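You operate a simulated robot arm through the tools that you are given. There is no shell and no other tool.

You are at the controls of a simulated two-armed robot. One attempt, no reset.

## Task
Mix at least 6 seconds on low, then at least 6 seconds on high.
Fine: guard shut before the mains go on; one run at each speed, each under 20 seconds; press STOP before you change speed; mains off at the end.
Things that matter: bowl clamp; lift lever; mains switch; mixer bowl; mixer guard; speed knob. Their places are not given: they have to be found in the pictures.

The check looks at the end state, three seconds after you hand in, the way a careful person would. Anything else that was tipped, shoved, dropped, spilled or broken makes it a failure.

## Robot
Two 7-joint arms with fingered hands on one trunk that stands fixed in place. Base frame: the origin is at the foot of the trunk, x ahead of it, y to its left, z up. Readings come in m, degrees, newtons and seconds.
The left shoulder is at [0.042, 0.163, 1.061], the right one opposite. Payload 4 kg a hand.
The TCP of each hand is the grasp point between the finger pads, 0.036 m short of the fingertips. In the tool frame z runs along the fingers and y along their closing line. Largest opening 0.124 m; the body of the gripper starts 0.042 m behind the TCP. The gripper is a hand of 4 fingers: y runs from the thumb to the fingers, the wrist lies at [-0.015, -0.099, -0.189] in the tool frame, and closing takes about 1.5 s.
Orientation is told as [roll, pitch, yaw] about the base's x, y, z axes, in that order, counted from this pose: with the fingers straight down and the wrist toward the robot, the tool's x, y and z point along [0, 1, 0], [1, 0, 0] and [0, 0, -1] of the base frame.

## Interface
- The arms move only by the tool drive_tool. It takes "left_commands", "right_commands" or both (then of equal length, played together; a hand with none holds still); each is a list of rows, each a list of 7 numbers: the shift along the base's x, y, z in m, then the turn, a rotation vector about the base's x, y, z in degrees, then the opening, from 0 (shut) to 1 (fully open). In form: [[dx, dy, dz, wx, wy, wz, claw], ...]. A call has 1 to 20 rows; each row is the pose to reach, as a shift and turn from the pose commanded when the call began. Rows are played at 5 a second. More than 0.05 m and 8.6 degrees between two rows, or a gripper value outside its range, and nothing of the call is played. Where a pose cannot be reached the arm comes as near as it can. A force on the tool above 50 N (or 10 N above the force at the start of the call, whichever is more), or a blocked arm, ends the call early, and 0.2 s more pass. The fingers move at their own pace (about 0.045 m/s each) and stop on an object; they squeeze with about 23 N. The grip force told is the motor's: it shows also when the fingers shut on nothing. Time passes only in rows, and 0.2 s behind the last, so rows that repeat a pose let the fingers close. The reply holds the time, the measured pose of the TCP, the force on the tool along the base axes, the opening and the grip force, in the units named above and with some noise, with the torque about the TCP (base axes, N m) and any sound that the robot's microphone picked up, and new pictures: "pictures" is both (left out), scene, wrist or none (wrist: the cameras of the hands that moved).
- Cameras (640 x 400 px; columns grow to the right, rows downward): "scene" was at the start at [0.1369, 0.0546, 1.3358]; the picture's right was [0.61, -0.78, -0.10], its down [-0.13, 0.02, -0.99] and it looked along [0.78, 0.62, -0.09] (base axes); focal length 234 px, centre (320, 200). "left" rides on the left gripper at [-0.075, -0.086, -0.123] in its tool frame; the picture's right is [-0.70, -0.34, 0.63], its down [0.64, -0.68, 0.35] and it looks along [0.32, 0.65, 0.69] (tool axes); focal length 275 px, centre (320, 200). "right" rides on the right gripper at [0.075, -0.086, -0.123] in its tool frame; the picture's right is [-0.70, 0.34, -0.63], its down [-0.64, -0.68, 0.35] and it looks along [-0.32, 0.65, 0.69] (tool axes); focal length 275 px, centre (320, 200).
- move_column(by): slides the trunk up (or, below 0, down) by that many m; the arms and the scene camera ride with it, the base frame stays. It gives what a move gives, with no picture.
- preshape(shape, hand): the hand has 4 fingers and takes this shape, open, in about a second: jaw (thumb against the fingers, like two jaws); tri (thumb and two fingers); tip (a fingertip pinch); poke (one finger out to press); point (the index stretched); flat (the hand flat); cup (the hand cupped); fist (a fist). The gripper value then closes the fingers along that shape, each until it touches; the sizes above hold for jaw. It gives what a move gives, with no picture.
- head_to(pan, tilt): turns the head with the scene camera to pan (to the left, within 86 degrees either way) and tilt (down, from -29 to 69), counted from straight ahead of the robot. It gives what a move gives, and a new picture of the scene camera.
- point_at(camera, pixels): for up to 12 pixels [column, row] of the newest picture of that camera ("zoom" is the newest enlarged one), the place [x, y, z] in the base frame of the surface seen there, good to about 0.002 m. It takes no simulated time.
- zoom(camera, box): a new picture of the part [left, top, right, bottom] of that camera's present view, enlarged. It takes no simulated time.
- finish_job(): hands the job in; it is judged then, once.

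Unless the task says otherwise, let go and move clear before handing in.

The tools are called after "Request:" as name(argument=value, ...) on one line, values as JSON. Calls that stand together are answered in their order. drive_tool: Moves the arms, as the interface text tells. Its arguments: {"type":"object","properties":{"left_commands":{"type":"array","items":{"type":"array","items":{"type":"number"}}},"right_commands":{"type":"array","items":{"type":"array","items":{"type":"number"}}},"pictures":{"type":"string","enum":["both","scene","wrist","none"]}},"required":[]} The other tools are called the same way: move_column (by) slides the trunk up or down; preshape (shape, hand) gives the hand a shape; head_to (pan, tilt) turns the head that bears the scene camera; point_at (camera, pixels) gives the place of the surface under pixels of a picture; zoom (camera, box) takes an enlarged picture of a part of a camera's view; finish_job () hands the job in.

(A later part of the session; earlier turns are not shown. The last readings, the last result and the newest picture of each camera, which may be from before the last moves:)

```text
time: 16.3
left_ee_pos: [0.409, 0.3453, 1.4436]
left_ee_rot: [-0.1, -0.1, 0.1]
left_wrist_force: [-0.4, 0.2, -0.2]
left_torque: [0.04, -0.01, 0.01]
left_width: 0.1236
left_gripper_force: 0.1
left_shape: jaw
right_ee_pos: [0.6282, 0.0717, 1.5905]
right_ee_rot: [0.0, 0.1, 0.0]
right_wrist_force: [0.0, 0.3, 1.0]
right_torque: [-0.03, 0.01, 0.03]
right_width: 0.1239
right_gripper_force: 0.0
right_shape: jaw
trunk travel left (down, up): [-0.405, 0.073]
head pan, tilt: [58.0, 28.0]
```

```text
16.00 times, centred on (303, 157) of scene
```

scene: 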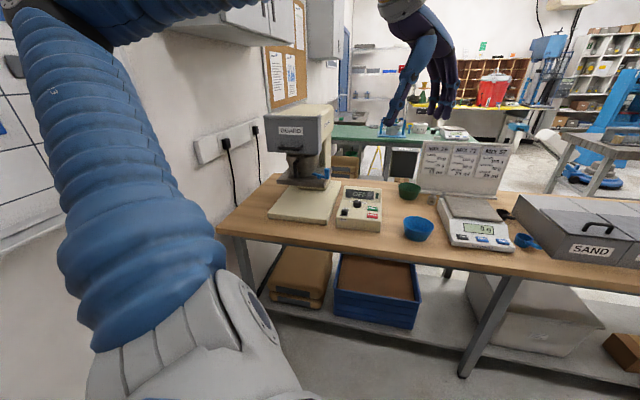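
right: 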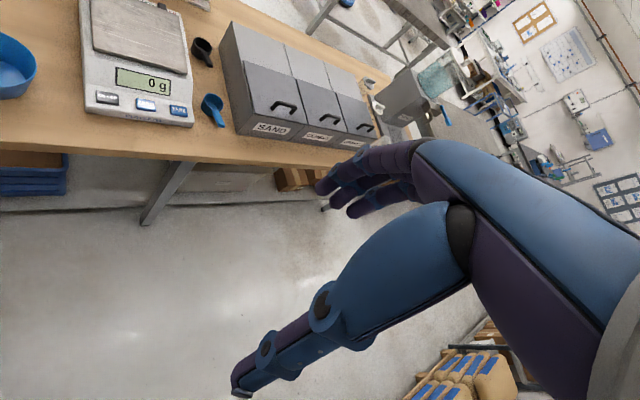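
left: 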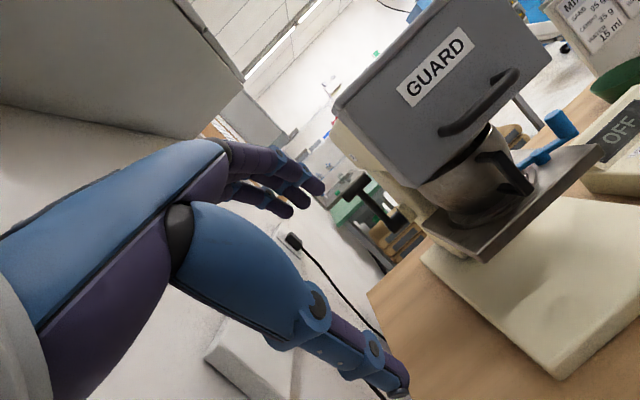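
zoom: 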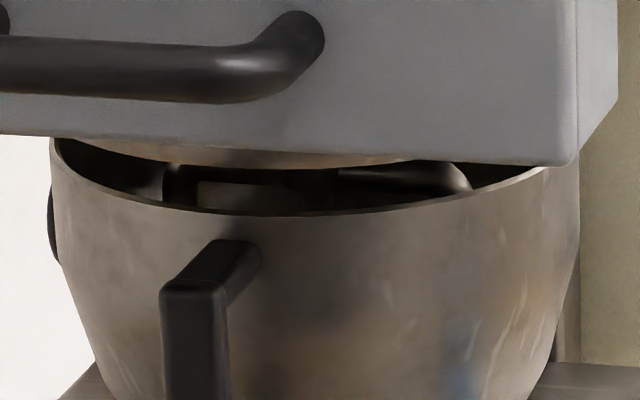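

The beater's top bar is at z≈1.146, below the rim (1.155), so the bowl is already raised, and the clamp finger points radially onto the bowl foot; the guard, at z 1.20–1.34, leaves the bowl uncovered and looks raised. I'll measure the guard's handle and the panel precisely from this higher view.

Request:
zoom(camera="scene", box=[270, 125, 330, 165])

Request:
point_at(camera="zoom", pixels=[[60, 270], [100, 255], [130, 262], [180, 262], [230, 262], [270, 250], [270, 235], [180, 240], [180, 285], [100, 235], [50, 230], [300, 130]])

Request:
zoom(camera="scene", box=[330, 180, 390, 235])

Request:
point_at(camera="scene", pixels=[[357, 203], [374, 208], [373, 214], [344, 213], [336, 221], [380, 231], [338, 226], [385, 190], [345, 186]])

```text
10.00 times, centred on (300, 145) of scene
```

zoom: 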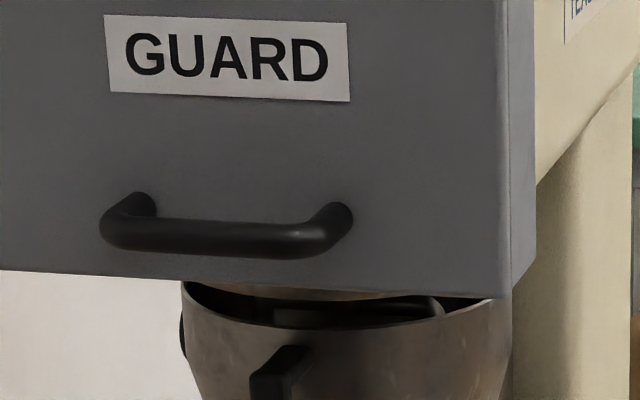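

```text
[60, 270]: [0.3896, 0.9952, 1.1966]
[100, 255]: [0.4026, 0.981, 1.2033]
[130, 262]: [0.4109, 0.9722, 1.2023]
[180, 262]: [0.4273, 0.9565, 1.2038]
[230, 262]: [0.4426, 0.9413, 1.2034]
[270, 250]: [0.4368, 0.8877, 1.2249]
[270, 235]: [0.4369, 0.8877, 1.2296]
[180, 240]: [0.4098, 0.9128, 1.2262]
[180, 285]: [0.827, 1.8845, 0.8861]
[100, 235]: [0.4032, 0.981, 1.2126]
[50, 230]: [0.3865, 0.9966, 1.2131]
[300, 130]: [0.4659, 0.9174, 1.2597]
```

```text
7.27 times, centred on (360, 208) of scene
```

zoom: 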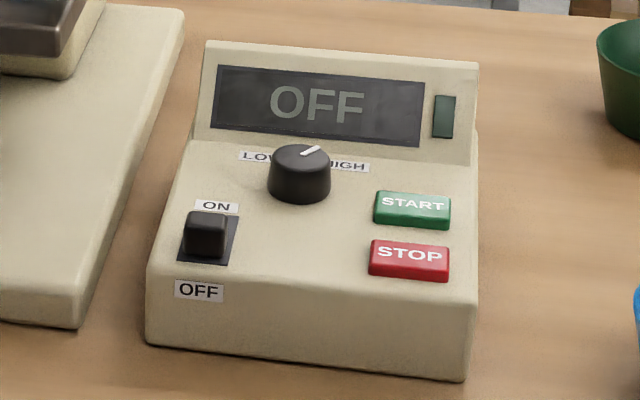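

```text
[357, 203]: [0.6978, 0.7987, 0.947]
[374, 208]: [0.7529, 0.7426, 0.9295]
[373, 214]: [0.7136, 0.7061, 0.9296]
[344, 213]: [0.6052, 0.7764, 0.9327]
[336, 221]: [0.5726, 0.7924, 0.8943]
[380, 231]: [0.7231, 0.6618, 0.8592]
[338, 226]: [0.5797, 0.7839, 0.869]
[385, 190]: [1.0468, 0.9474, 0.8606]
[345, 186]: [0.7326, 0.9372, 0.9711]
```

The handle bar lies at d≈0.94, r from −0.387 to −0.287, z≈1.227, and the knob points to HIGH. I'll lower the trunk back and bring the left hand in front of the guard handle, fingers horizontal, thumb below.

Request:
move_column(by=-0.18)

Request:
drive_tool(left_commands=[[-0.0042, 0.0343, -0.0026, 2.51, -6.07, 2.51, 0.6], [-0.0085, 0.0686, -0.0053, 5.03, -12.13, 5.03, 0.6], [-0.0127, 0.1029, -0.0079, 7.54, -18.2, 7.54, 0.6], [-0.017, 0.1371, -0.0106, 10.05, -24.26, 10.05, 0.6], [-0.0212, 0.1714, -0.0132, 12.56, -30.33, 12.56, 0.6], [-0.0255, 0.2057, -0.0159, 15.08, -36.39, 15.08, 0.6], [-0.0297, 0.24, -0.0185, 17.59, -42.46, 17.59, 0.6], [-0.0339, 0.2743, -0.0211, 20.1, -48.53, 20.1, 0.6], [-0.0382, 0.3086, -0.0238, 22.62, -54.59, 22.62, 0.6], [-0.0424, 0.3429, -0.0264, 25.13, -60.66, 25.13, 0.6], [-0.0467, 0.3771, -0.0291, 27.64, -66.72, 27.64, 0.6], [-0.0509, 0.4114, -0.0317, 30.15, -72.79, 30.15, 0.6], [-0.0552, 0.4457, -0.0344, 32.67, -78.86, 32.67, 0.6], [-0.0594, 0.48, -0.037, 35.18, -84.92, 35.18, 0.6]])

```text
time: 18.3
left_ee_pos: [0.4074, 0.3458, 1.2649]
left_ee_rot: [-0.2, 0.0, 0.0]
left_wrist_force: [0.8, -0.4, -0.2]
left_torque: [0.01, -0.01, 0.02]
left_width: 0.1235
left_gripper_force: 0.0
left_shape: jaw
right_ee_pos: [0.6277, 0.0716, 1.4097]
right_ee_rot: [-0.1, -0.1, 0.0]
right_wrist_force: [-0.3, 0.4, 1.2]
right_torque: [0.02, 0.03, 0.04]
right_width: 0.1235
right_gripper_force: 0.1
right_shape: jaw
trunk travel left (down, up): [-0.225, 0.253]
head pan, tilt: [58.0, 28.0]
```

```text
time: 21.3
left_ee_pos: [0.3491, 0.8269, 1.2241]
left_ee_rot: [-91.9, -90.0, 136.9]
left_wrist_force: [-0.5, -0.1, 0.3]
left_torque: [0.0, 0.02, -0.01]
left_width: 0.0745
left_gripper_force: 0.0
left_shape: jaw
right_ee_pos: [0.6294, 0.0725, 1.4087]
right_ee_rot: [0.0, 0.1, 0.0]
right_wrist_force: [1.3, 0.9, -0.1]
right_torque: [0.02, -0.02, -0.01]
right_width: 0.1237
right_gripper_force: 0.0
right_shape: jaw
trunk travel left (down, up): [-0.225, 0.253]
head pan, tilt: [58.0, 28.0]
```

scene: 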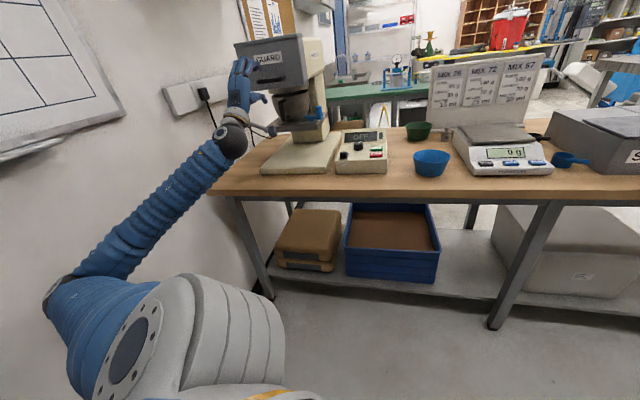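
left: 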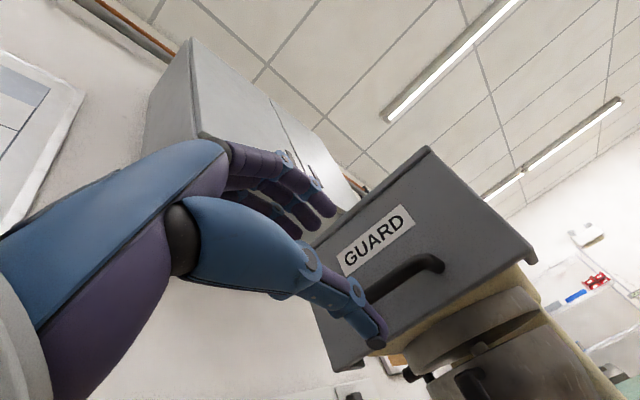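

The hand is level with the handle: thumb at (375,340), fingers at (300,190), handle bar at (370–440, 265–295). I'll advance 10 cm along the depth direction so that the bar lies between thumb and fingers.

Request:
drive_tool(left_commands=[[0.018, 0.018, 0.001, 0, 0, 0, 0.6], [0.036, 0.036, 0.002, 0, 0, 0, 0.6], [0.054, 0.054, 0.003, 0, 0, 0, 0.6], [0.068, 0.067, 0.003, 0, 0, 0, 0.6]])

Request:
zoom(camera="scene", box=[210, 30, 350, 140])

Request:
zoom(camera="left", box=[240, 120, 520, 380])

```text
time: 22.3
left_ee_pos: [0.418, 0.8934, 1.2277]
left_ee_rot: [-78.3, -90.0, 123.2]
left_wrist_force: [0.3, -0.4, -0.6]
left_torque: [-0.04, 0.02, 0.0]
left_width: 0.0745
left_gripper_force: 0.1
left_shape: jaw
right_ee_pos: [0.6276, 0.0708, 1.4091]
right_ee_rot: [0.0, 0.0, 0.0]
right_wrist_force: [-0.1, 0.8, -0.7]
right_torque: [0.01, -0.03, 0.0]
right_width: 0.1237
right_gripper_force: 0.0
right_shape: jaw
trunk travel left (down, up): [-0.225, 0.253]
head pan, tilt: [58.0, 28.0]
```

scene: 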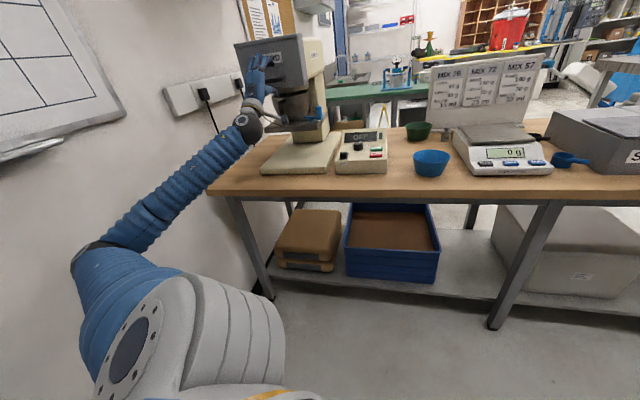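
left: 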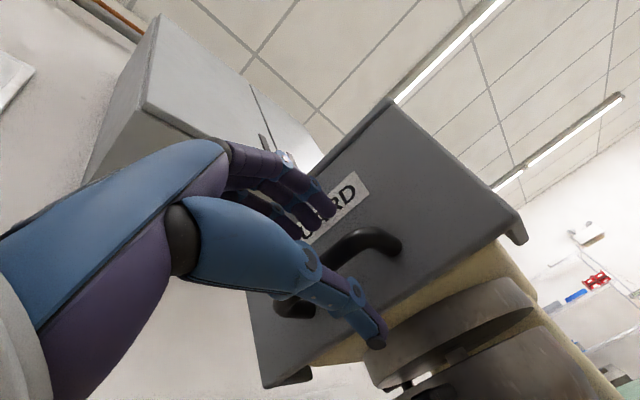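

```text
3.64 times, centred on (280, 85) of scene
```

zoom: 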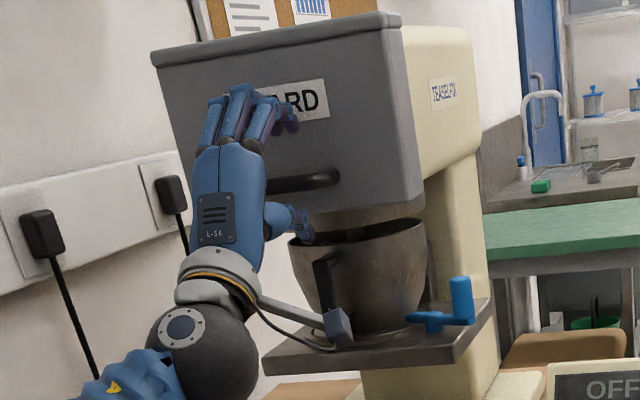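

```text
1.54 times, centred on (380, 250) of left
```

zoom: 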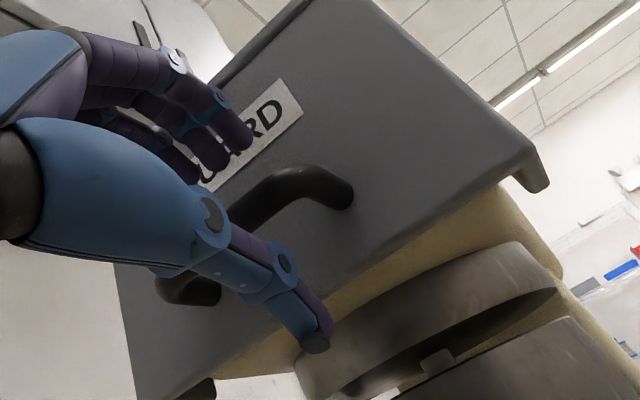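

The bar now passes between the thumb (scene zoom (295,225)) and the fingers above. I'll close the hand on it.

Request:
drive_tool(left_commands=[[0, 0, 0, 0, 0, 0, 0.4], [0, 0, 0, 0, 0, 0, 0.2], [0, 0, 0, 0, 0, 0, 0.1], [0, 0, 0, 0, 0, 0, 0.0], [0, 0, 0, 0, 0, 0, 0.0], [0, 0, 0, 0, 0, 0, 0.0], [0, 0, 0, 0, 0, 0, 0.0], [0, 0, 0, 0, 0, 0, 0.0]])

Request:
zoom(camera="scene", box=[210, 30, 350, 140])

Request:
zoom(camera="left", box=[240, 120, 520, 380])

```text
time: 24.1
left_ee_pos: [0.4169, 0.893, 1.2255]
left_ee_rot: [-10.1, -89.9, 55.2]
left_wrist_force: [0.8, 0.7, -3.2]
left_torque: [0.09, 0.02, -0.03]
left_width: 0.0072
left_gripper_force: 22.7
left_shape: jaw
right_ee_pos: [0.6276, 0.0712, 1.4087]
right_ee_rot: [0.0, 0.0, -0.1]
right_wrist_force: [-0.7, 0.5, -0.1]
right_torque: [0.0, -0.01, -0.01]
right_width: 0.1238
right_gripper_force: 0.0
right_shape: jaw
trunk travel left (down, up): [-0.225, 0.253]
head pan, tilt: [58.0, 28.0]
```

scene: 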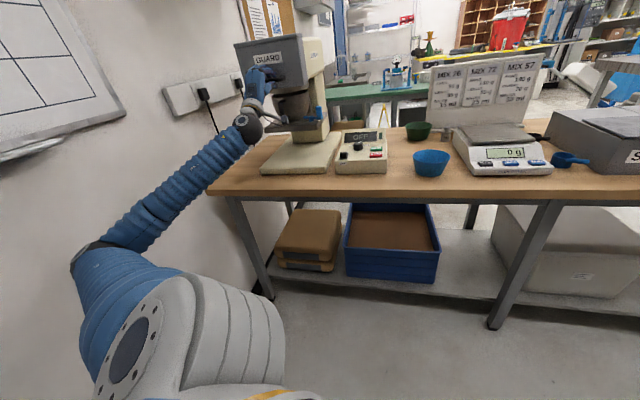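
left: 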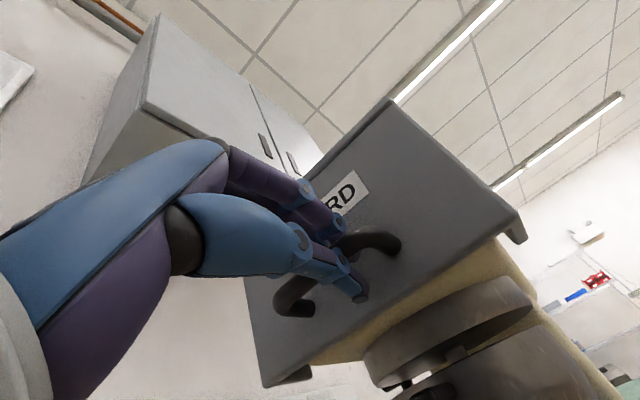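

```text
3.64 times, centred on (280, 85) of scene
```

zoom: 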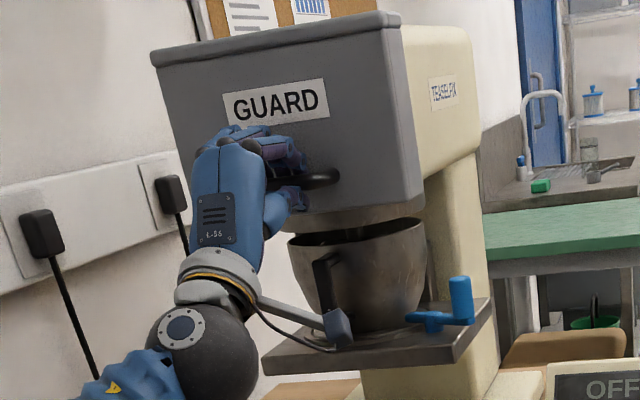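

```text
1.54 times, centred on (380, 250) of left
```

zoom: 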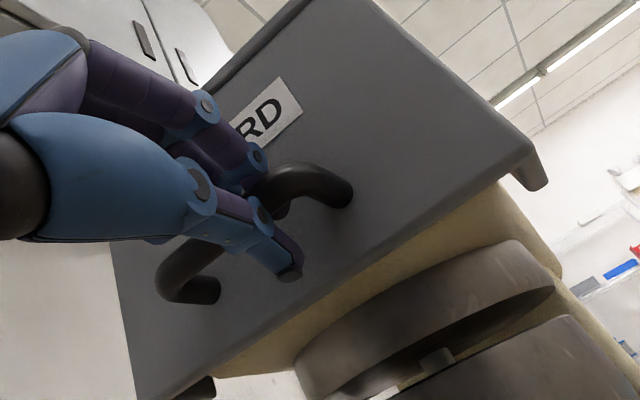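

The handle is gripped (grip force 22.7 N, width 7 mm). I'll try sliding the guard down gently, in 1 cm steps.

Request:
drive_tool(left_commands=[[0, 0, -0.008, 0, 0, 0, 0], [0, 0, -0.016, 0, 0, 0, 0], [0, 0, -0.024, 0, 0, 0, 0]])

Request:
zoom(camera="scene", box=[210, 30, 350, 140])

```text
time: 24.9
left_ee_pos: [0.4167, 0.8941, 1.2045]
left_ee_rot: [-57.3, -89.9, 102.3]
left_wrist_force: [-1.9, 3.0, 0.5]
left_torque: [0.11, -0.09, 0.05]
left_width: 0.0065
left_gripper_force: 23.1
left_shape: jaw
right_ee_pos: [0.6277, 0.0702, 1.4091]
right_ee_rot: [0.0, -0.1, 0.0]
right_wrist_force: [0.1, -0.2, -0.2]
right_torque: [0.0, 0.02, -0.03]
right_width: 0.1235
right_gripper_force: 0.1
right_shape: jaw
trunk travel left (down, up): [-0.225, 0.253]
head pan, tilt: [58.0, 28.0]
```

scene: 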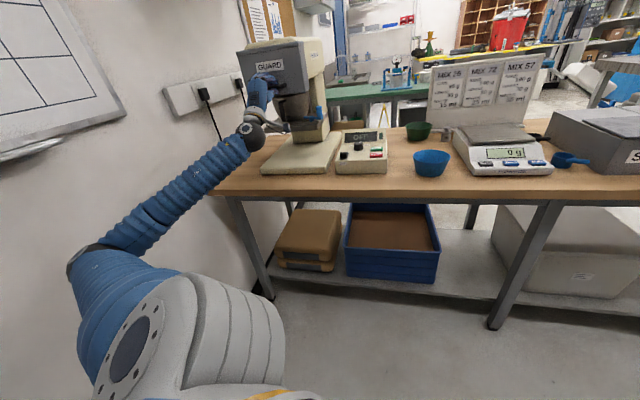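
left: 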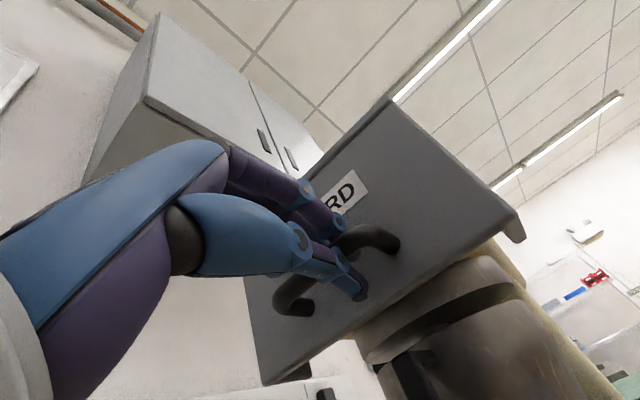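

```text
3.64 times, centred on (280, 85) of scene
```

zoom: 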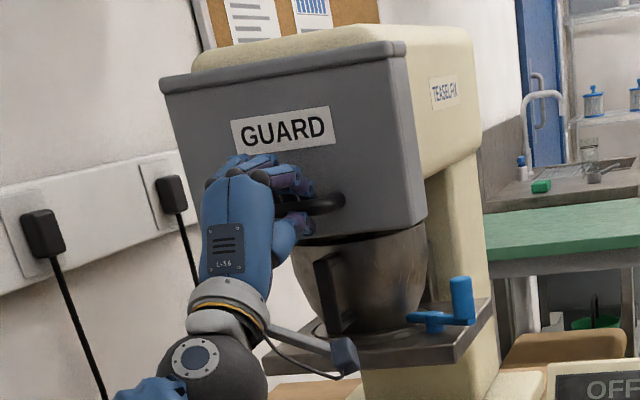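

The guard slid down about 2 cm with hardly any force, so it is a sliding guard and was open. I'll keep sliding it down.

Request:
drive_tool(left_commands=[[0, 0, -0.01, 0, 0, 0, 0], [0, 0, -0.02, 0, 0, 0, 0], [0, 0, -0.03, 0, 0, 0, 0], [0, 0, -0.04, 0, 0, 0, 0], [0, 0, -0.05, 0, 0, 0, 0], [0, 0, -0.06, 0, 0, 0, 0]])

Request:
zoom(camera="scene", box=[210, 30, 350, 140])

```text
time: 26.3
left_ee_pos: [0.4169, 0.8931, 1.1442]
left_ee_rot: [-37.9, -89.9, 83.0]
left_wrist_force: [3.2, 9.0, 0.0]
left_torque: [0.09, -0.08, 0.09]
left_width: 0.0059
left_gripper_force: 23.1
left_shape: jaw
right_ee_pos: [0.6265, 0.0708, 1.4096]
right_ee_rot: [0.1, 0.0, 0.1]
right_wrist_force: [-0.5, -0.2, 0.2]
right_torque: [-0.02, -0.05, -0.04]
right_width: 0.1239
right_gripper_force: 0.2
right_shape: jaw
trunk travel left (down, up): [-0.225, 0.253]
head pan, tilt: [58.0, 28.0]
```

scene: 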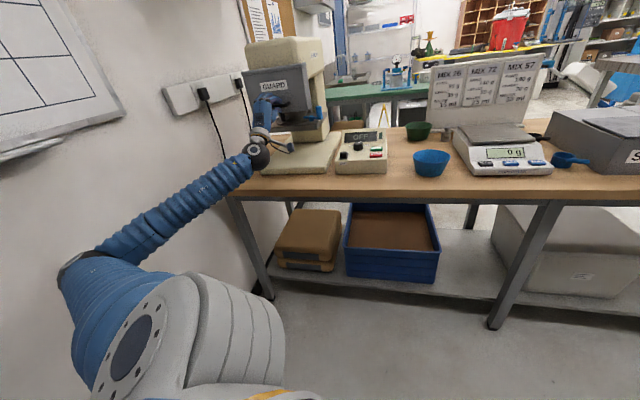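
left: 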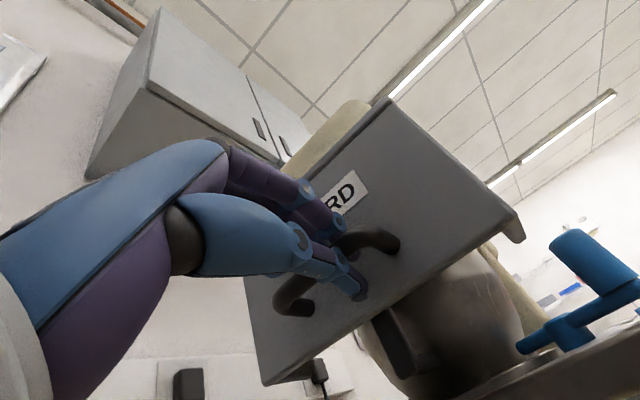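

```text
3.64 times, centred on (280, 85) of scene
```

zoom: 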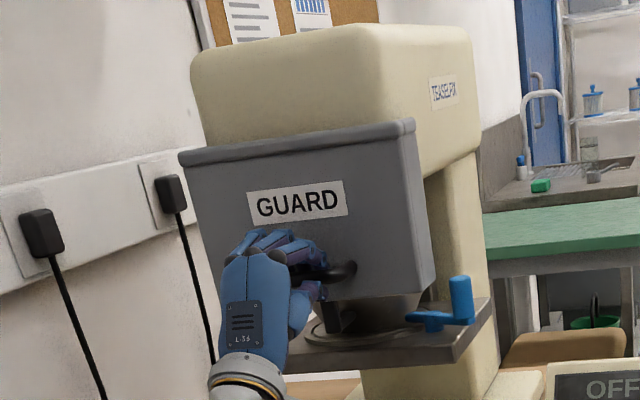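

The guard now covers half the bowl, forces are small. I continue down until it meets its stop.

Request:
drive_tool(left_commands=[[0, 0, -0.008, 0, 0, 0, 0], [0, 0, -0.016, 0, 0, 0, 0], [0, 0, -0.024, 0, 0, 0, 0], [0, 0, -0.032, 0, 0, 0, 0]], pictures="scene")

Request:
zoom(camera="scene", box=[210, 30, 350, 140])

```text
time: 27.3
left_ee_pos: [0.4164, 0.8924, 1.1133]
left_ee_rot: [-1.6, -90.0, 46.3]
left_wrist_force: [0.6, 4.4, 1.5]
left_torque: [0.1, -0.05, 0.01]
left_width: 0.0059
left_gripper_force: 22.6
left_shape: jaw
right_ee_pos: [0.6276, 0.0709, 1.41]
right_ee_rot: [0.0, 0.0, 0.1]
right_wrist_force: [0.6, 0.2, -1.1]
right_torque: [0.01, 0.0, -0.02]
right_width: 0.1235
right_gripper_force: 0.1
right_shape: jaw
trunk travel left (down, up): [-0.225, 0.253]
head pan, tilt: [58.0, 28.0]
```

scene: 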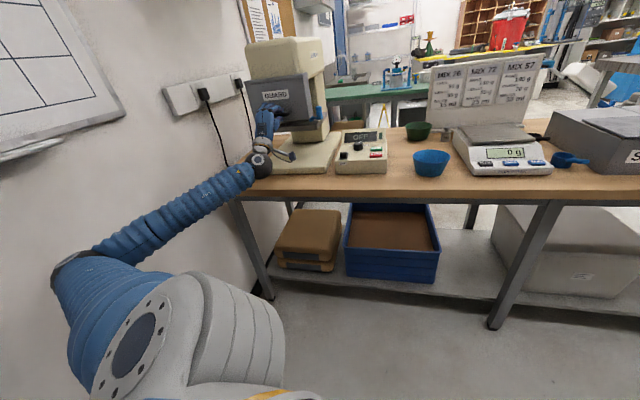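

```text
3.64 times, centred on (280, 85) of scene
```

zoom: 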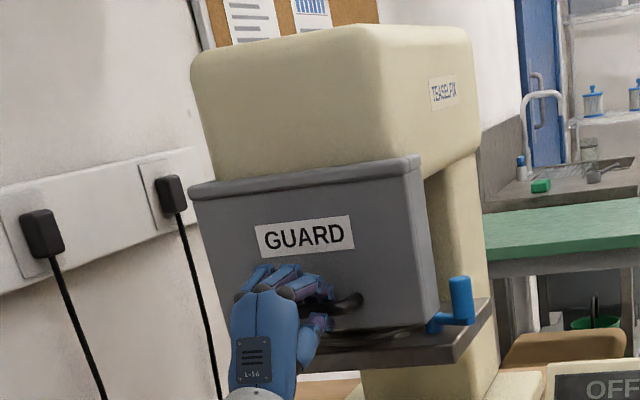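

Guard bottom is now near z≈1.086; still free. I'll continue in small 5 mm steps and watch for the stop.

Request:
drive_tool(left_commands=[[0, 0, -0.006, 0, 0, 0, 0], [0, 0, -0.012, 0, 0, 0, 0], [0, 0, -0.018, 0, 0, 0, 0], [0, 0, -0.024, 0, 0, 0, 0]], pictures="scene")

Request:
zoom(camera="scene", box=[210, 30, 350, 140])

```text
time: 28.3
left_ee_pos: [0.4164, 0.8921, 1.0909]
left_ee_rot: [-172.5, -89.7, -142.6]
left_wrist_force: [2.7, 6.6, 14.2]
left_torque: [0.29, -0.28, 0.01]
left_width: 0.0036
left_gripper_force: 22.8
left_shape: jaw
right_ee_pos: [0.628, 0.071, 1.4097]
right_ee_rot: [0.1, 0.0, 0.0]
right_wrist_force: [-0.1, -0.5, 0.8]
right_torque: [-0.01, 0.0, -0.03]
right_width: 0.1236
right_gripper_force: 0.1
right_shape: jaw
trunk travel left (down, up): [-0.225, 0.253]
head pan, tilt: [58.0, 28.0]
```

scene: 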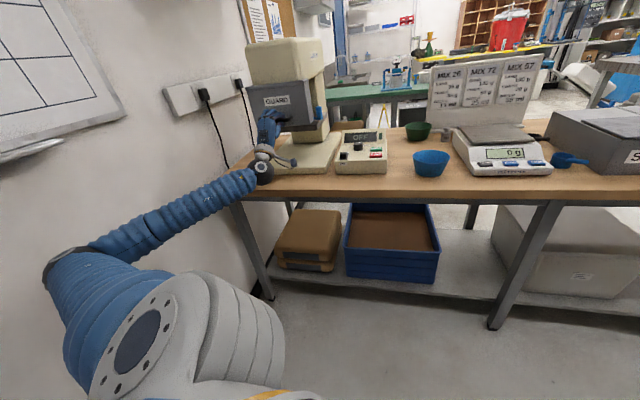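

```text
3.64 times, centred on (280, 85) of scene
```

zoom: 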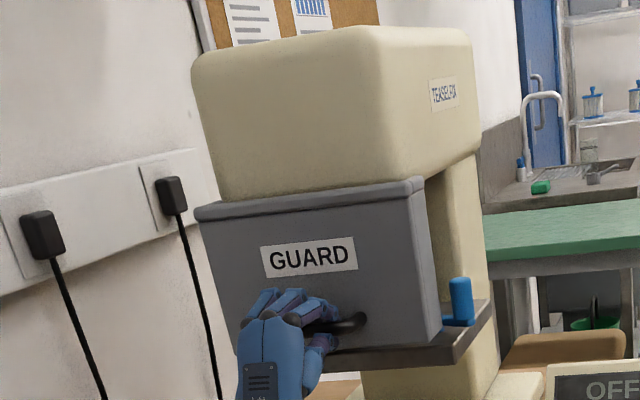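

The upward force rose to 14 N, so the guard seems to be at its lower stop. I'll measure the guard top and bottom.

Request:
point_at(camera="zoom", pixels=[[200, 215], [420, 185], [435, 335], [425, 250], [350, 322], [300, 195], [445, 320], [460, 290]])

Request:
drive_tool(left_commands=[[0, 0, -0.005, 0, 0, 0, 0], [0, 0, -0.008, 0, 0, 0, 0]], pictures="none")

```text
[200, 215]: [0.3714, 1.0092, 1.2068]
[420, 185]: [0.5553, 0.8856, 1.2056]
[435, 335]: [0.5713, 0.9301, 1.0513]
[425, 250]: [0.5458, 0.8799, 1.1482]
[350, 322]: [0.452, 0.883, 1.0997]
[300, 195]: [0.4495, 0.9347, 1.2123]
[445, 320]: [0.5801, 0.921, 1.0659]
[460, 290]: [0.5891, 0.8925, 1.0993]
```

```text
time: 28.9
left_ee_pos: [0.4161, 0.8933, 1.086]
left_ee_rot: [-160.7, -89.6, -154.3]
left_wrist_force: [4.9, 18.9, 35.0]
left_torque: [0.3, -0.58, 0.15]
left_width: 0.0001
left_gripper_force: 23.0
left_shape: jaw
right_ee_pos: [0.627, 0.0701, 1.4103]
right_ee_rot: [0.1, -0.1, 0.1]
right_wrist_force: [-0.4, 0.2, 0.8]
right_torque: [-0.01, 0.0, 0.01]
right_width: 0.1233
right_gripper_force: 0.2
right_shape: jaw
trunk travel left (down, up): [-0.225, 0.253]
head pan, tilt: [58.0, 28.0]
```

The guard is at its lower stop (35 N resistance, top at z≈1.21, i.e. 13 cm lower). I'll open the hand and back straight out.

Request:
drive_tool(left_commands=[[0, 0, 0.005, 0, 0, 0, 0.3], [0, 0, 0.009, 0, 0, 0, 0.6], [0, 0, 0.009, 0, 0, 0, 0.6], [0, 0, 0.009, 0, 0, 0, 0.6], [0, 0, 0.009, 0, 0, 0, 0.6], [-0.015, -0.015, 0.009, 0, 0, 0, 0.6], [-0.035, -0.035, 0.009, 0, 0, 0, 0.6], [-0.06, -0.06, 0.009, 0, 0, 0, 0.6], [-0.09, -0.09, 0.009, 0, 0, 0, 0.6]])

Request:
zoom(camera="scene", box=[210, 30, 350, 140])

Request:
point_at(camera="zoom", pixels=[[200, 215], [300, 195], [415, 185], [425, 250], [330, 325], [430, 330]])

```text
time: 30.9
left_ee_pos: [0.3297, 0.8027, 1.0909]
left_ee_rot: [-158.1, -90.0, -156.9]
left_wrist_force: [-0.5, -0.2, 1.8]
left_torque: [-0.01, 0.02, 0.03]
left_width: 0.0741
left_gripper_force: 0.0
left_shape: jaw
right_ee_pos: [0.6263, 0.0677, 1.4117]
right_ee_rot: [0.1, 0.0, 0.0]
right_wrist_force: [0.2, -0.6, 0.1]
right_torque: [0.06, -0.03, 0.02]
right_width: 0.1239
right_gripper_force: 0.1
right_shape: jaw
trunk travel left (down, up): [-0.225, 0.253]
head pan, tilt: [58.0, 28.0]
```

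scene: 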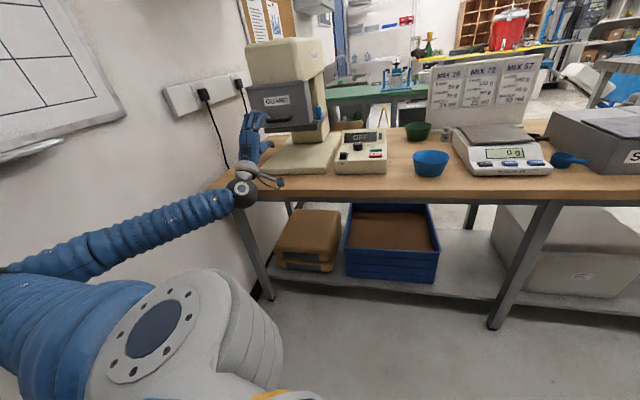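
left: 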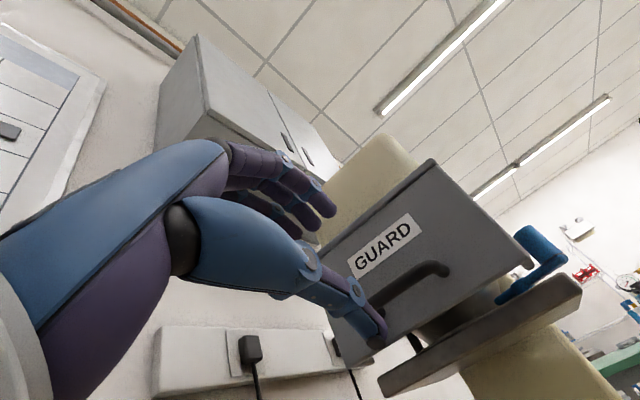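

```text
3.64 times, centred on (280, 85) of scene
```

zoom: 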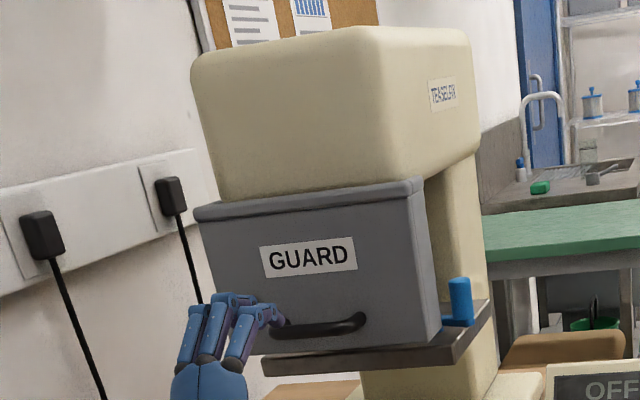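

```text
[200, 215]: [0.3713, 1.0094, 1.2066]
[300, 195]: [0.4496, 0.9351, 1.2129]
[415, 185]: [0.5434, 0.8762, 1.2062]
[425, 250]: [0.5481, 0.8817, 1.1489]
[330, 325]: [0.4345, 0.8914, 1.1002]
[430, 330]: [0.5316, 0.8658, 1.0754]
```

The guard stays down at z≈1.07–1.21, covering the bowl front. Next I move the left hand away and over the control box (hover above the panel), turning it to point mostly down.

Request:
drive_tool(left_commands=[[0.0185, -0.0185, 0.006, -5.3, 5.3, 0, 0.6], [0.0371, -0.0371, 0.012, -10.6, 10.6, 0, 0.6], [0.0556, -0.0556, 0.018, -15.9, 15.9, 0, 0.6], [0.0741, -0.0741, 0.024, -21.2, 21.2, 0, 0.6], [0.0927, -0.0927, 0.03, -26.5, 26.5, 0, 0.6], [0.1112, -0.1112, 0.036, -31.8, 31.8, 0, 0.6], [0.1297, -0.1297, 0.042, -37.1, 37.1, 0, 0.6], [0.1482, -0.1482, 0.048, -42.4, 42.4, 0, 0.6], [0.1668, -0.1668, 0.054, -47.7, 47.7, 0, 0.6], [0.1853, -0.1853, 0.06, -53.03, 53.03, 0, 0.6], [0.215, -0.1556, 0.06, -53.03, 53.03, 0, 0.6], [0.245, -0.1256, 0.06, -53.03, 53.03, 0, 0.6], [0.275, -0.0956, 0.06, -53.03, 53.03, 0, 0.6], [0.305, -0.0656, 0.06, -53.03, 53.03, 0, 0.6]])

```text
time: 33.9
left_ee_pos: [0.6344, 0.7378, 1.1465]
left_ee_rot: [0.0, -14.8, 45.2]
left_wrist_force: [0.0, 0.2, 0.4]
left_torque: [-0.02, 0.0, -0.01]
left_width: 0.0739
left_gripper_force: 0.0
left_shape: jaw
right_ee_pos: [0.63, 0.0723, 1.4074]
right_ee_rot: [0.0, 0.1, -0.1]
right_wrist_force: [0.0, -0.4, 0.4]
right_torque: [0.0, 0.0, 0.0]
right_width: 0.1235
right_gripper_force: 0.0
right_shape: jaw
trunk travel left (down, up): [-0.225, 0.253]
head pan, tilt: [58.0, 28.0]
```

scene: 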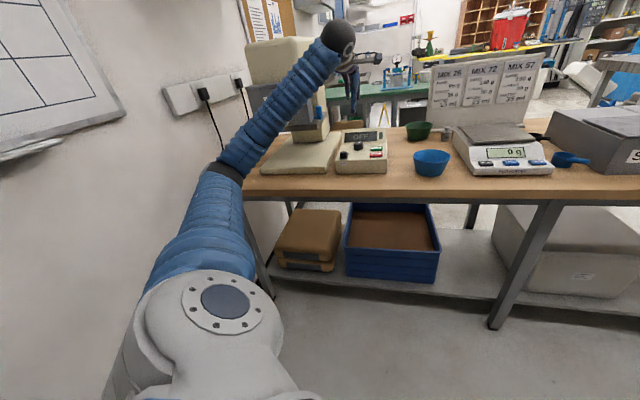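
left: 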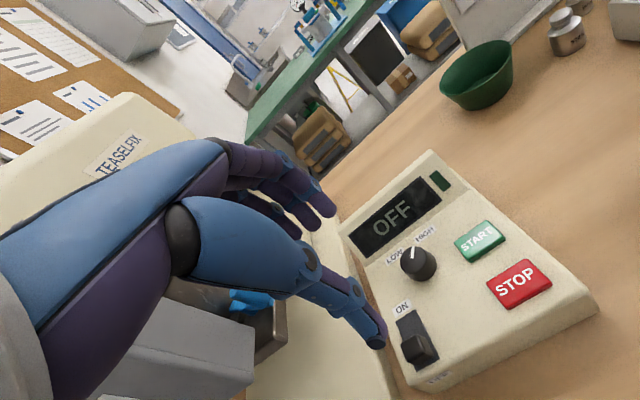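

The left camera now gives a clear view of the panel: knob (420,262), START (478,240), STOP (520,283), mains switch (418,345). I'll zoom and measure each.

Request:
zoom(camera="left", box=[330, 150, 610, 390])

Request:
zoom(camera="left", box=[370, 210, 490, 390])

Request:
point_at(camera="left", pixels=[[414, 257], [400, 265], [420, 243], [437, 262], [420, 278], [478, 242], [520, 283], [411, 342], [420, 335], [418, 362], [405, 328], [433, 372]])

```text
1.67 times, centred on (470, 270) of left
```

zoom: 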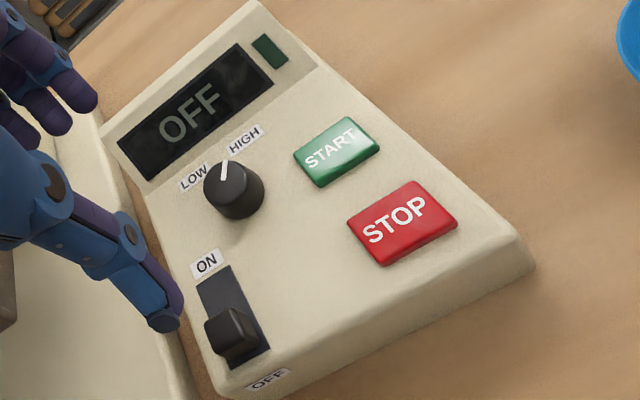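

```text
2.22 times, centred on (430, 300) of left
```

zoom: 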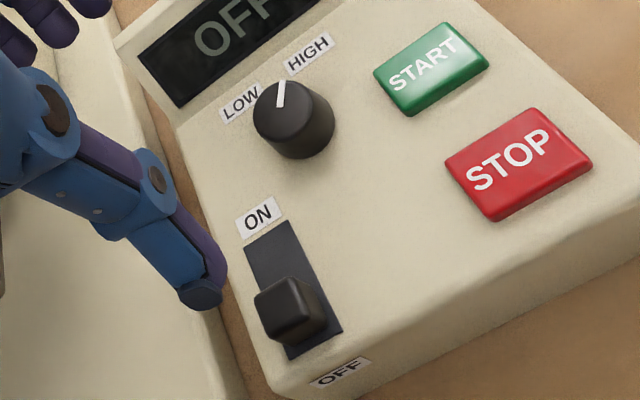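

```text
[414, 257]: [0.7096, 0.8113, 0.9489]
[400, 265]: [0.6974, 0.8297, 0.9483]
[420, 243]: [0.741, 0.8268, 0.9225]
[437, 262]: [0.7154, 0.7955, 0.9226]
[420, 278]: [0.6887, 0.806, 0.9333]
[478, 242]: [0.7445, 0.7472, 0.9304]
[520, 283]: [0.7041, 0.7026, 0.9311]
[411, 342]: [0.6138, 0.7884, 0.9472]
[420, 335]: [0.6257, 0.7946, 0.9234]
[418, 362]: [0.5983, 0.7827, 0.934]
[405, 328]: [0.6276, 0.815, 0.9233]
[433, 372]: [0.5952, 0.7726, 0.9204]
```

Pointer, block and plate are clear. I'll take finer measurements of the knob's pointer and the mains switch.

Request:
point_at(camera="zoom", pixels=[[280, 103], [282, 85], [257, 112], [312, 98], [284, 110], [268, 232], [316, 343], [258, 298], [300, 283], [265, 320], [262, 240], [305, 305]])

Request:
zoom(camera="left", box=[390, 225, 450, 290])

Request:
zoom(camera="left", box=[385, 295, 455, 390])

```text
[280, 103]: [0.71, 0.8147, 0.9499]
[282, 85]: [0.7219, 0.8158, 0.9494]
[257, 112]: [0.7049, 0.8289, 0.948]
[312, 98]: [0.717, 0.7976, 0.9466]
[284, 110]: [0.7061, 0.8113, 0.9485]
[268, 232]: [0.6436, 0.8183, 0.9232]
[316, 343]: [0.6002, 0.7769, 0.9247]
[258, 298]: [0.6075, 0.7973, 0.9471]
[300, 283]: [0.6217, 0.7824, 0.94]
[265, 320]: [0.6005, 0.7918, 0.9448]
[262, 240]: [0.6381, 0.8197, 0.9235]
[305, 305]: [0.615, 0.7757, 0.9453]
```

```text
6.15 times, centred on (420, 258) of left
```

zoom: 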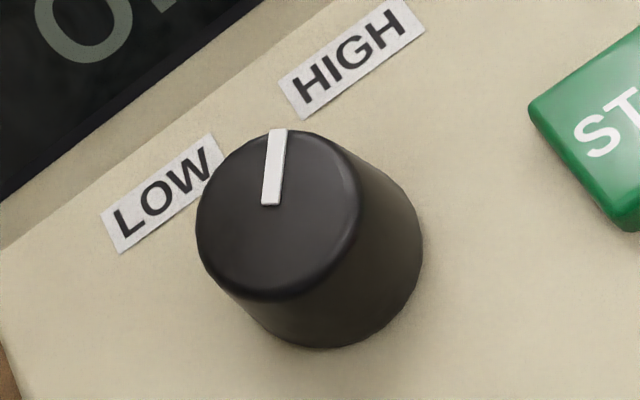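

```text
4.21 times, centred on (420, 342) of left
```

zoom: 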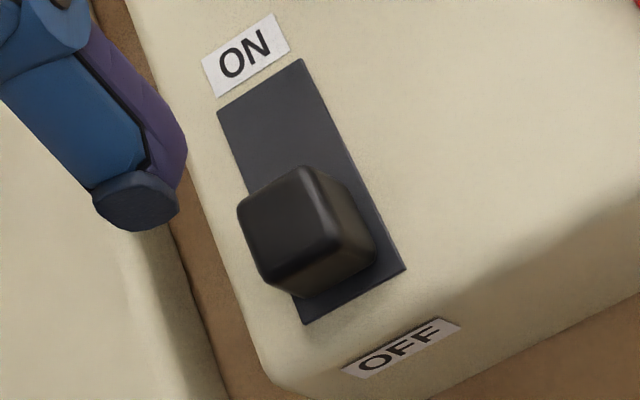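

The block (top z≈0.947, centre d≈0.99, r≈−0.124) slides along its plate toward ON by about 3 cm, and the knob (Ø≈34 mm) points ~40° right, at HIGH. For the knob I'd like a narrow pinch; I'll try the "tri" shape and look at it while hovering.

Request:
preshape(hand="left", shape="tri")

Request:
zoom(camera="left", box=[200, 100, 500, 390])

Request:
zoom(camera="left", box=[390, 225, 450, 290])

Request:
point_at(camera="zoom", pixels=[[198, 215], [358, 205], [285, 140], [270, 297], [272, 203], [278, 133], [230, 160], [330, 265], [160, 195], [352, 60], [420, 250], [310, 345]])

```text
time: 34.8
left_ee_pos: [0.6335, 0.7362, 1.1486]
left_ee_rot: [-0.1, -15.1, 45.0]
left_wrist_force: [-0.5, -1.0, 0.4]
left_torque: [-0.02, -0.01, -0.02]
left_width: 0.1238
left_gripper_force: 0.0
left_shape: tri
right_ee_pos: [0.6285, 0.0712, 1.4094]
right_ee_rot: [0.0, 0.1, 0.0]
right_wrist_force: [-0.1, 0.4, -0.3]
right_torque: [0.01, 0.02, -0.03]
right_width: 0.1235
right_gripper_force: 0.1
right_shape: jaw
trunk travel left (down, up): [-0.225, 0.253]
head pan, tilt: [58.0, 28.0]
```

```text
1.38 times, centred on (350, 245) of left
```

zoom: 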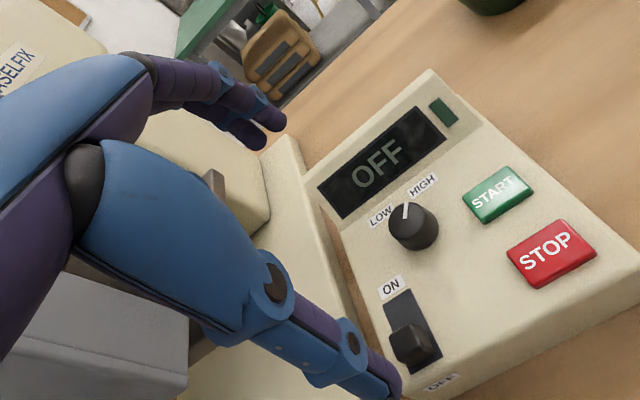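

```text
6.15 times, centred on (420, 258) of left
```

zoom: 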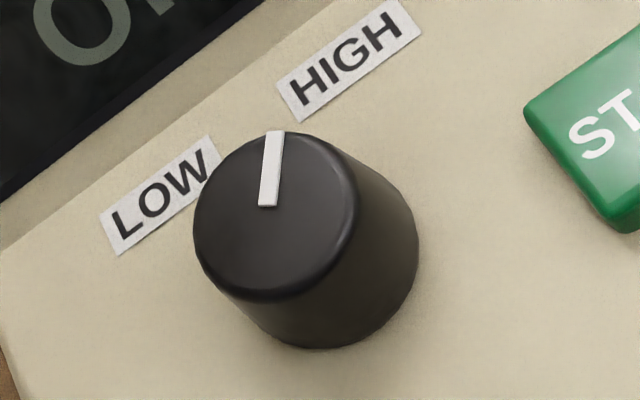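

```text
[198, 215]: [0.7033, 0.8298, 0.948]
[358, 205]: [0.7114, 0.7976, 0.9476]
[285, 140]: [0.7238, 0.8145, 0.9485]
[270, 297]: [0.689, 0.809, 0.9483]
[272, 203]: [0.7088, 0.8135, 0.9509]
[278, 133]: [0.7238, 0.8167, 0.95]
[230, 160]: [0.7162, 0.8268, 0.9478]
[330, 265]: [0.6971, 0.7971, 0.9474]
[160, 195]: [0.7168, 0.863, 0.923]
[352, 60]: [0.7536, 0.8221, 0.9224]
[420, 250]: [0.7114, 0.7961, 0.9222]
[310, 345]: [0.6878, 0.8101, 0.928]
```

Knob centre is (0.707, 0.813), top z 0.948; pointer is +32° (HIGH at +33°, LOW at −34°), so it needs about 67° counter-clockwise. I'll close the tri grip in the air to see where the fingertips meet.

Request:
drive_tool(left_commands=[[0, 0, 0, 0, 0, 0, 0.7], [0, 0, 0, 0, 0, 0, 0.5], [0, 0, 0, 0, 0, 0, 0.3], [0, 0, 0, 0, 0, 0, 0.28], [0, 0, 0, 0, 0, 0, 0.28], [0, 0, 0, 0, 0, 0, 0.28]], pictures="both")

Request:
zoom(camera="left", box=[220, 150, 480, 340])

Request:
zoom(camera="scene", box=[310, 20, 400, 180])

```text
time: 36.2
left_ee_pos: [0.634, 0.7365, 1.1488]
left_ee_rot: [-0.1, -15.0, 45.0]
left_wrist_force: [0.0, -0.3, -0.1]
left_torque: [0.01, 0.01, 0.01]
left_width: 0.0352
left_gripper_force: 0.2
left_shape: tri
right_ee_pos: [0.6282, 0.0707, 1.4096]
right_ee_rot: [0.1, 0.0, 0.0]
right_wrist_force: [0.3, -0.3, 0.0]
right_torque: [-0.02, 0.01, 0.02]
right_width: 0.1239
right_gripper_force: 0.1
right_shape: jaw
trunk travel left (down, up): [-0.225, 0.253]
head pan, tilt: [58.0, 28.0]
```

scene: 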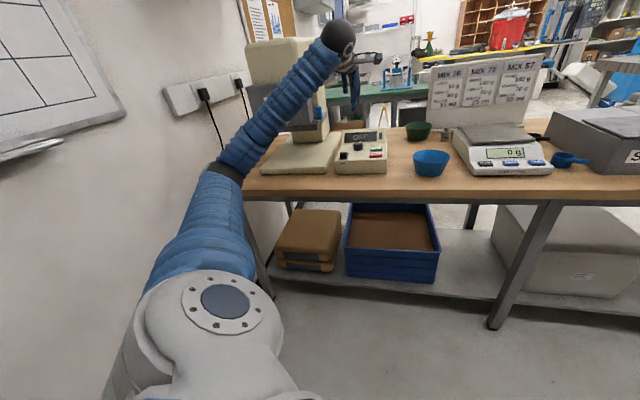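
left: 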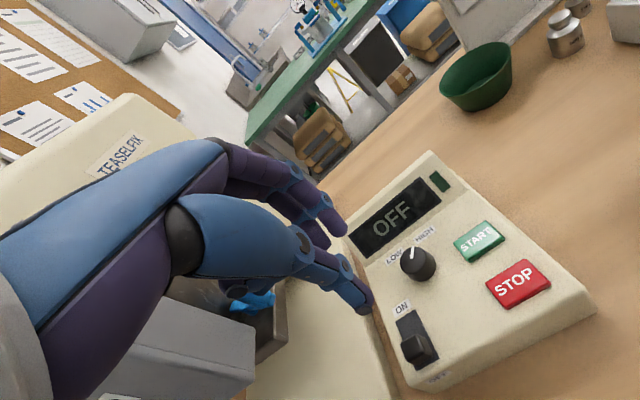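

```text
2.11 times, centred on (350, 245) of left
```

zoom: 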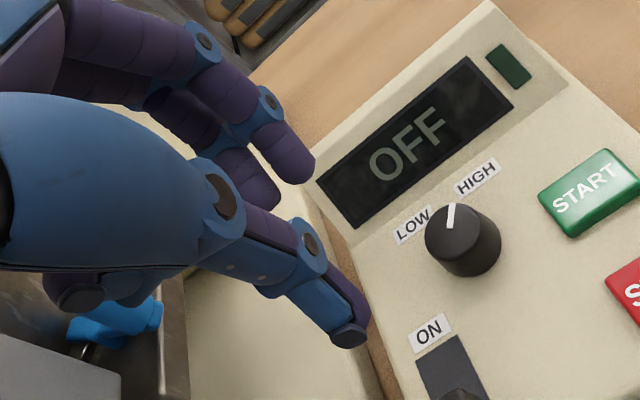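

```text
2.50 times, centred on (355, 100) of scene
```

zoom: 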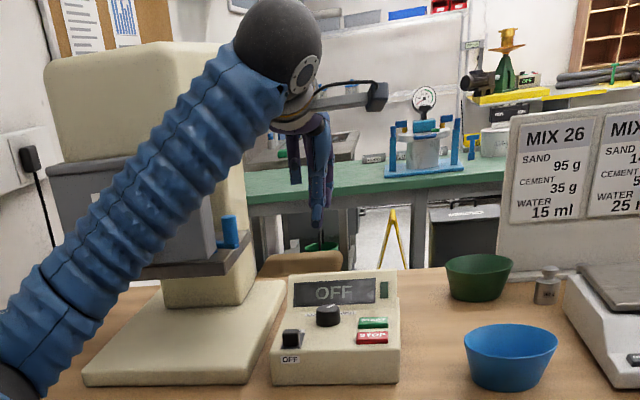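

The tri fingertips (340,228), (324,243) and thumb tip (364,309) straddle the point where the tool axis should be. I'll measure these tips in 3D.

Request:
point_at(camera="left", pixels=[[342, 230], [327, 244], [365, 306], [335, 222], [318, 240], [370, 300]])

```text
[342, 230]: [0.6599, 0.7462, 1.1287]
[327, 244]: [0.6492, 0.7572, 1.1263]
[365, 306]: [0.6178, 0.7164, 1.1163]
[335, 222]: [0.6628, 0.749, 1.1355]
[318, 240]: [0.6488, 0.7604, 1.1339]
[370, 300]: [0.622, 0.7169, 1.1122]
```

The tri tips are symmetric about the tool axis as hoped. To get maximum reach at the knob I raise the trunk 8 cm (wrist level with shoulder) and test reach hovering above the knob with only 10° tilt.

Request:
move_column(by=0.08)

Request:
drive_tool(left_commands=[[0.0146, 0.0152, -0.035, -0.7, 0.7, 0, 0.5], [0.0292, 0.0305, -0.07, -1.4, 1.4, 0, 0.5], [0.0437, 0.0457, -0.105, -2.1, 2.1, 0, 0.5], [0.0583, 0.061, -0.14, -2.8, 2.8, 0, 0.5], [0.0729, 0.0762, -0.175, -3.54, 3.54, 0, 0.5], [0.0729, 0.0762, -0.185, -3.54, 3.54, 0, 0.5]], pictures="both")

```text
time: 37.4
left_ee_pos: [0.6332, 0.7375, 1.2299]
left_ee_rot: [0.0, -14.9, 44.9]
left_wrist_force: [0.6, -0.5, 0.6]
left_torque: [0.06, -0.02, 0.01]
left_width: 0.035
left_gripper_force: 0.1
left_shape: tri
right_ee_pos: [0.6292, 0.0718, 1.4883]
right_ee_rot: [0.0, 0.2, 0.0]
right_wrist_force: [-0.1, -0.1, -0.5]
right_torque: [-0.01, 0.01, -0.03]
right_width: 0.1238
right_gripper_force: 0.0
right_shape: jaw
trunk travel left (down, up): [-0.305, 0.173]
head pan, tilt: [58.0, 28.0]
```

```text
time: 38.8
left_ee_pos: [0.7076, 0.8163, 1.0465]
left_ee_rot: [-0.1, -10.0, 45.0]
left_wrist_force: [0.0, 0.6, -0.2]
left_torque: [-0.01, -0.03, -0.04]
left_width: 0.0616
left_gripper_force: 0.0
left_shape: tri
right_ee_pos: [0.6265, 0.0708, 1.4898]
right_ee_rot: [0.0, -0.1, 0.0]
right_wrist_force: [0.2, 1.1, 0.1]
right_torque: [0.02, -0.01, 0.02]
right_width: 0.1236
right_gripper_force: 0.1
right_shape: jaw
trunk travel left (down, up): [-0.305, 0.173]
head pan, tilt: [58.0, 28.0]
```

scene: 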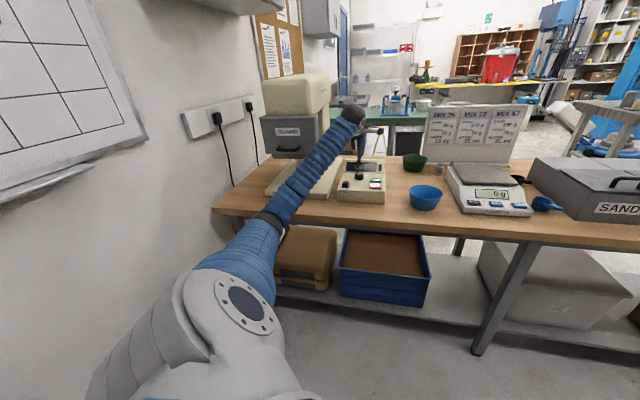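
left: 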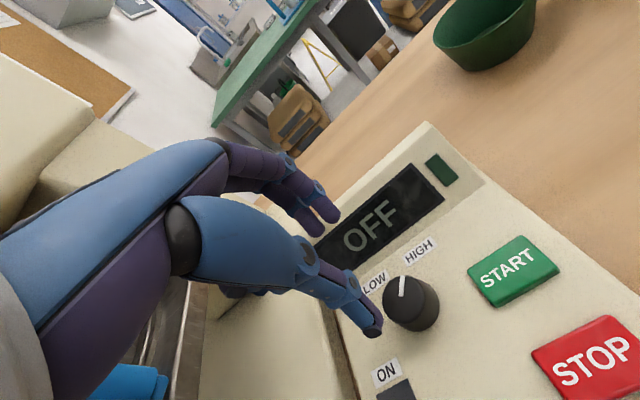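

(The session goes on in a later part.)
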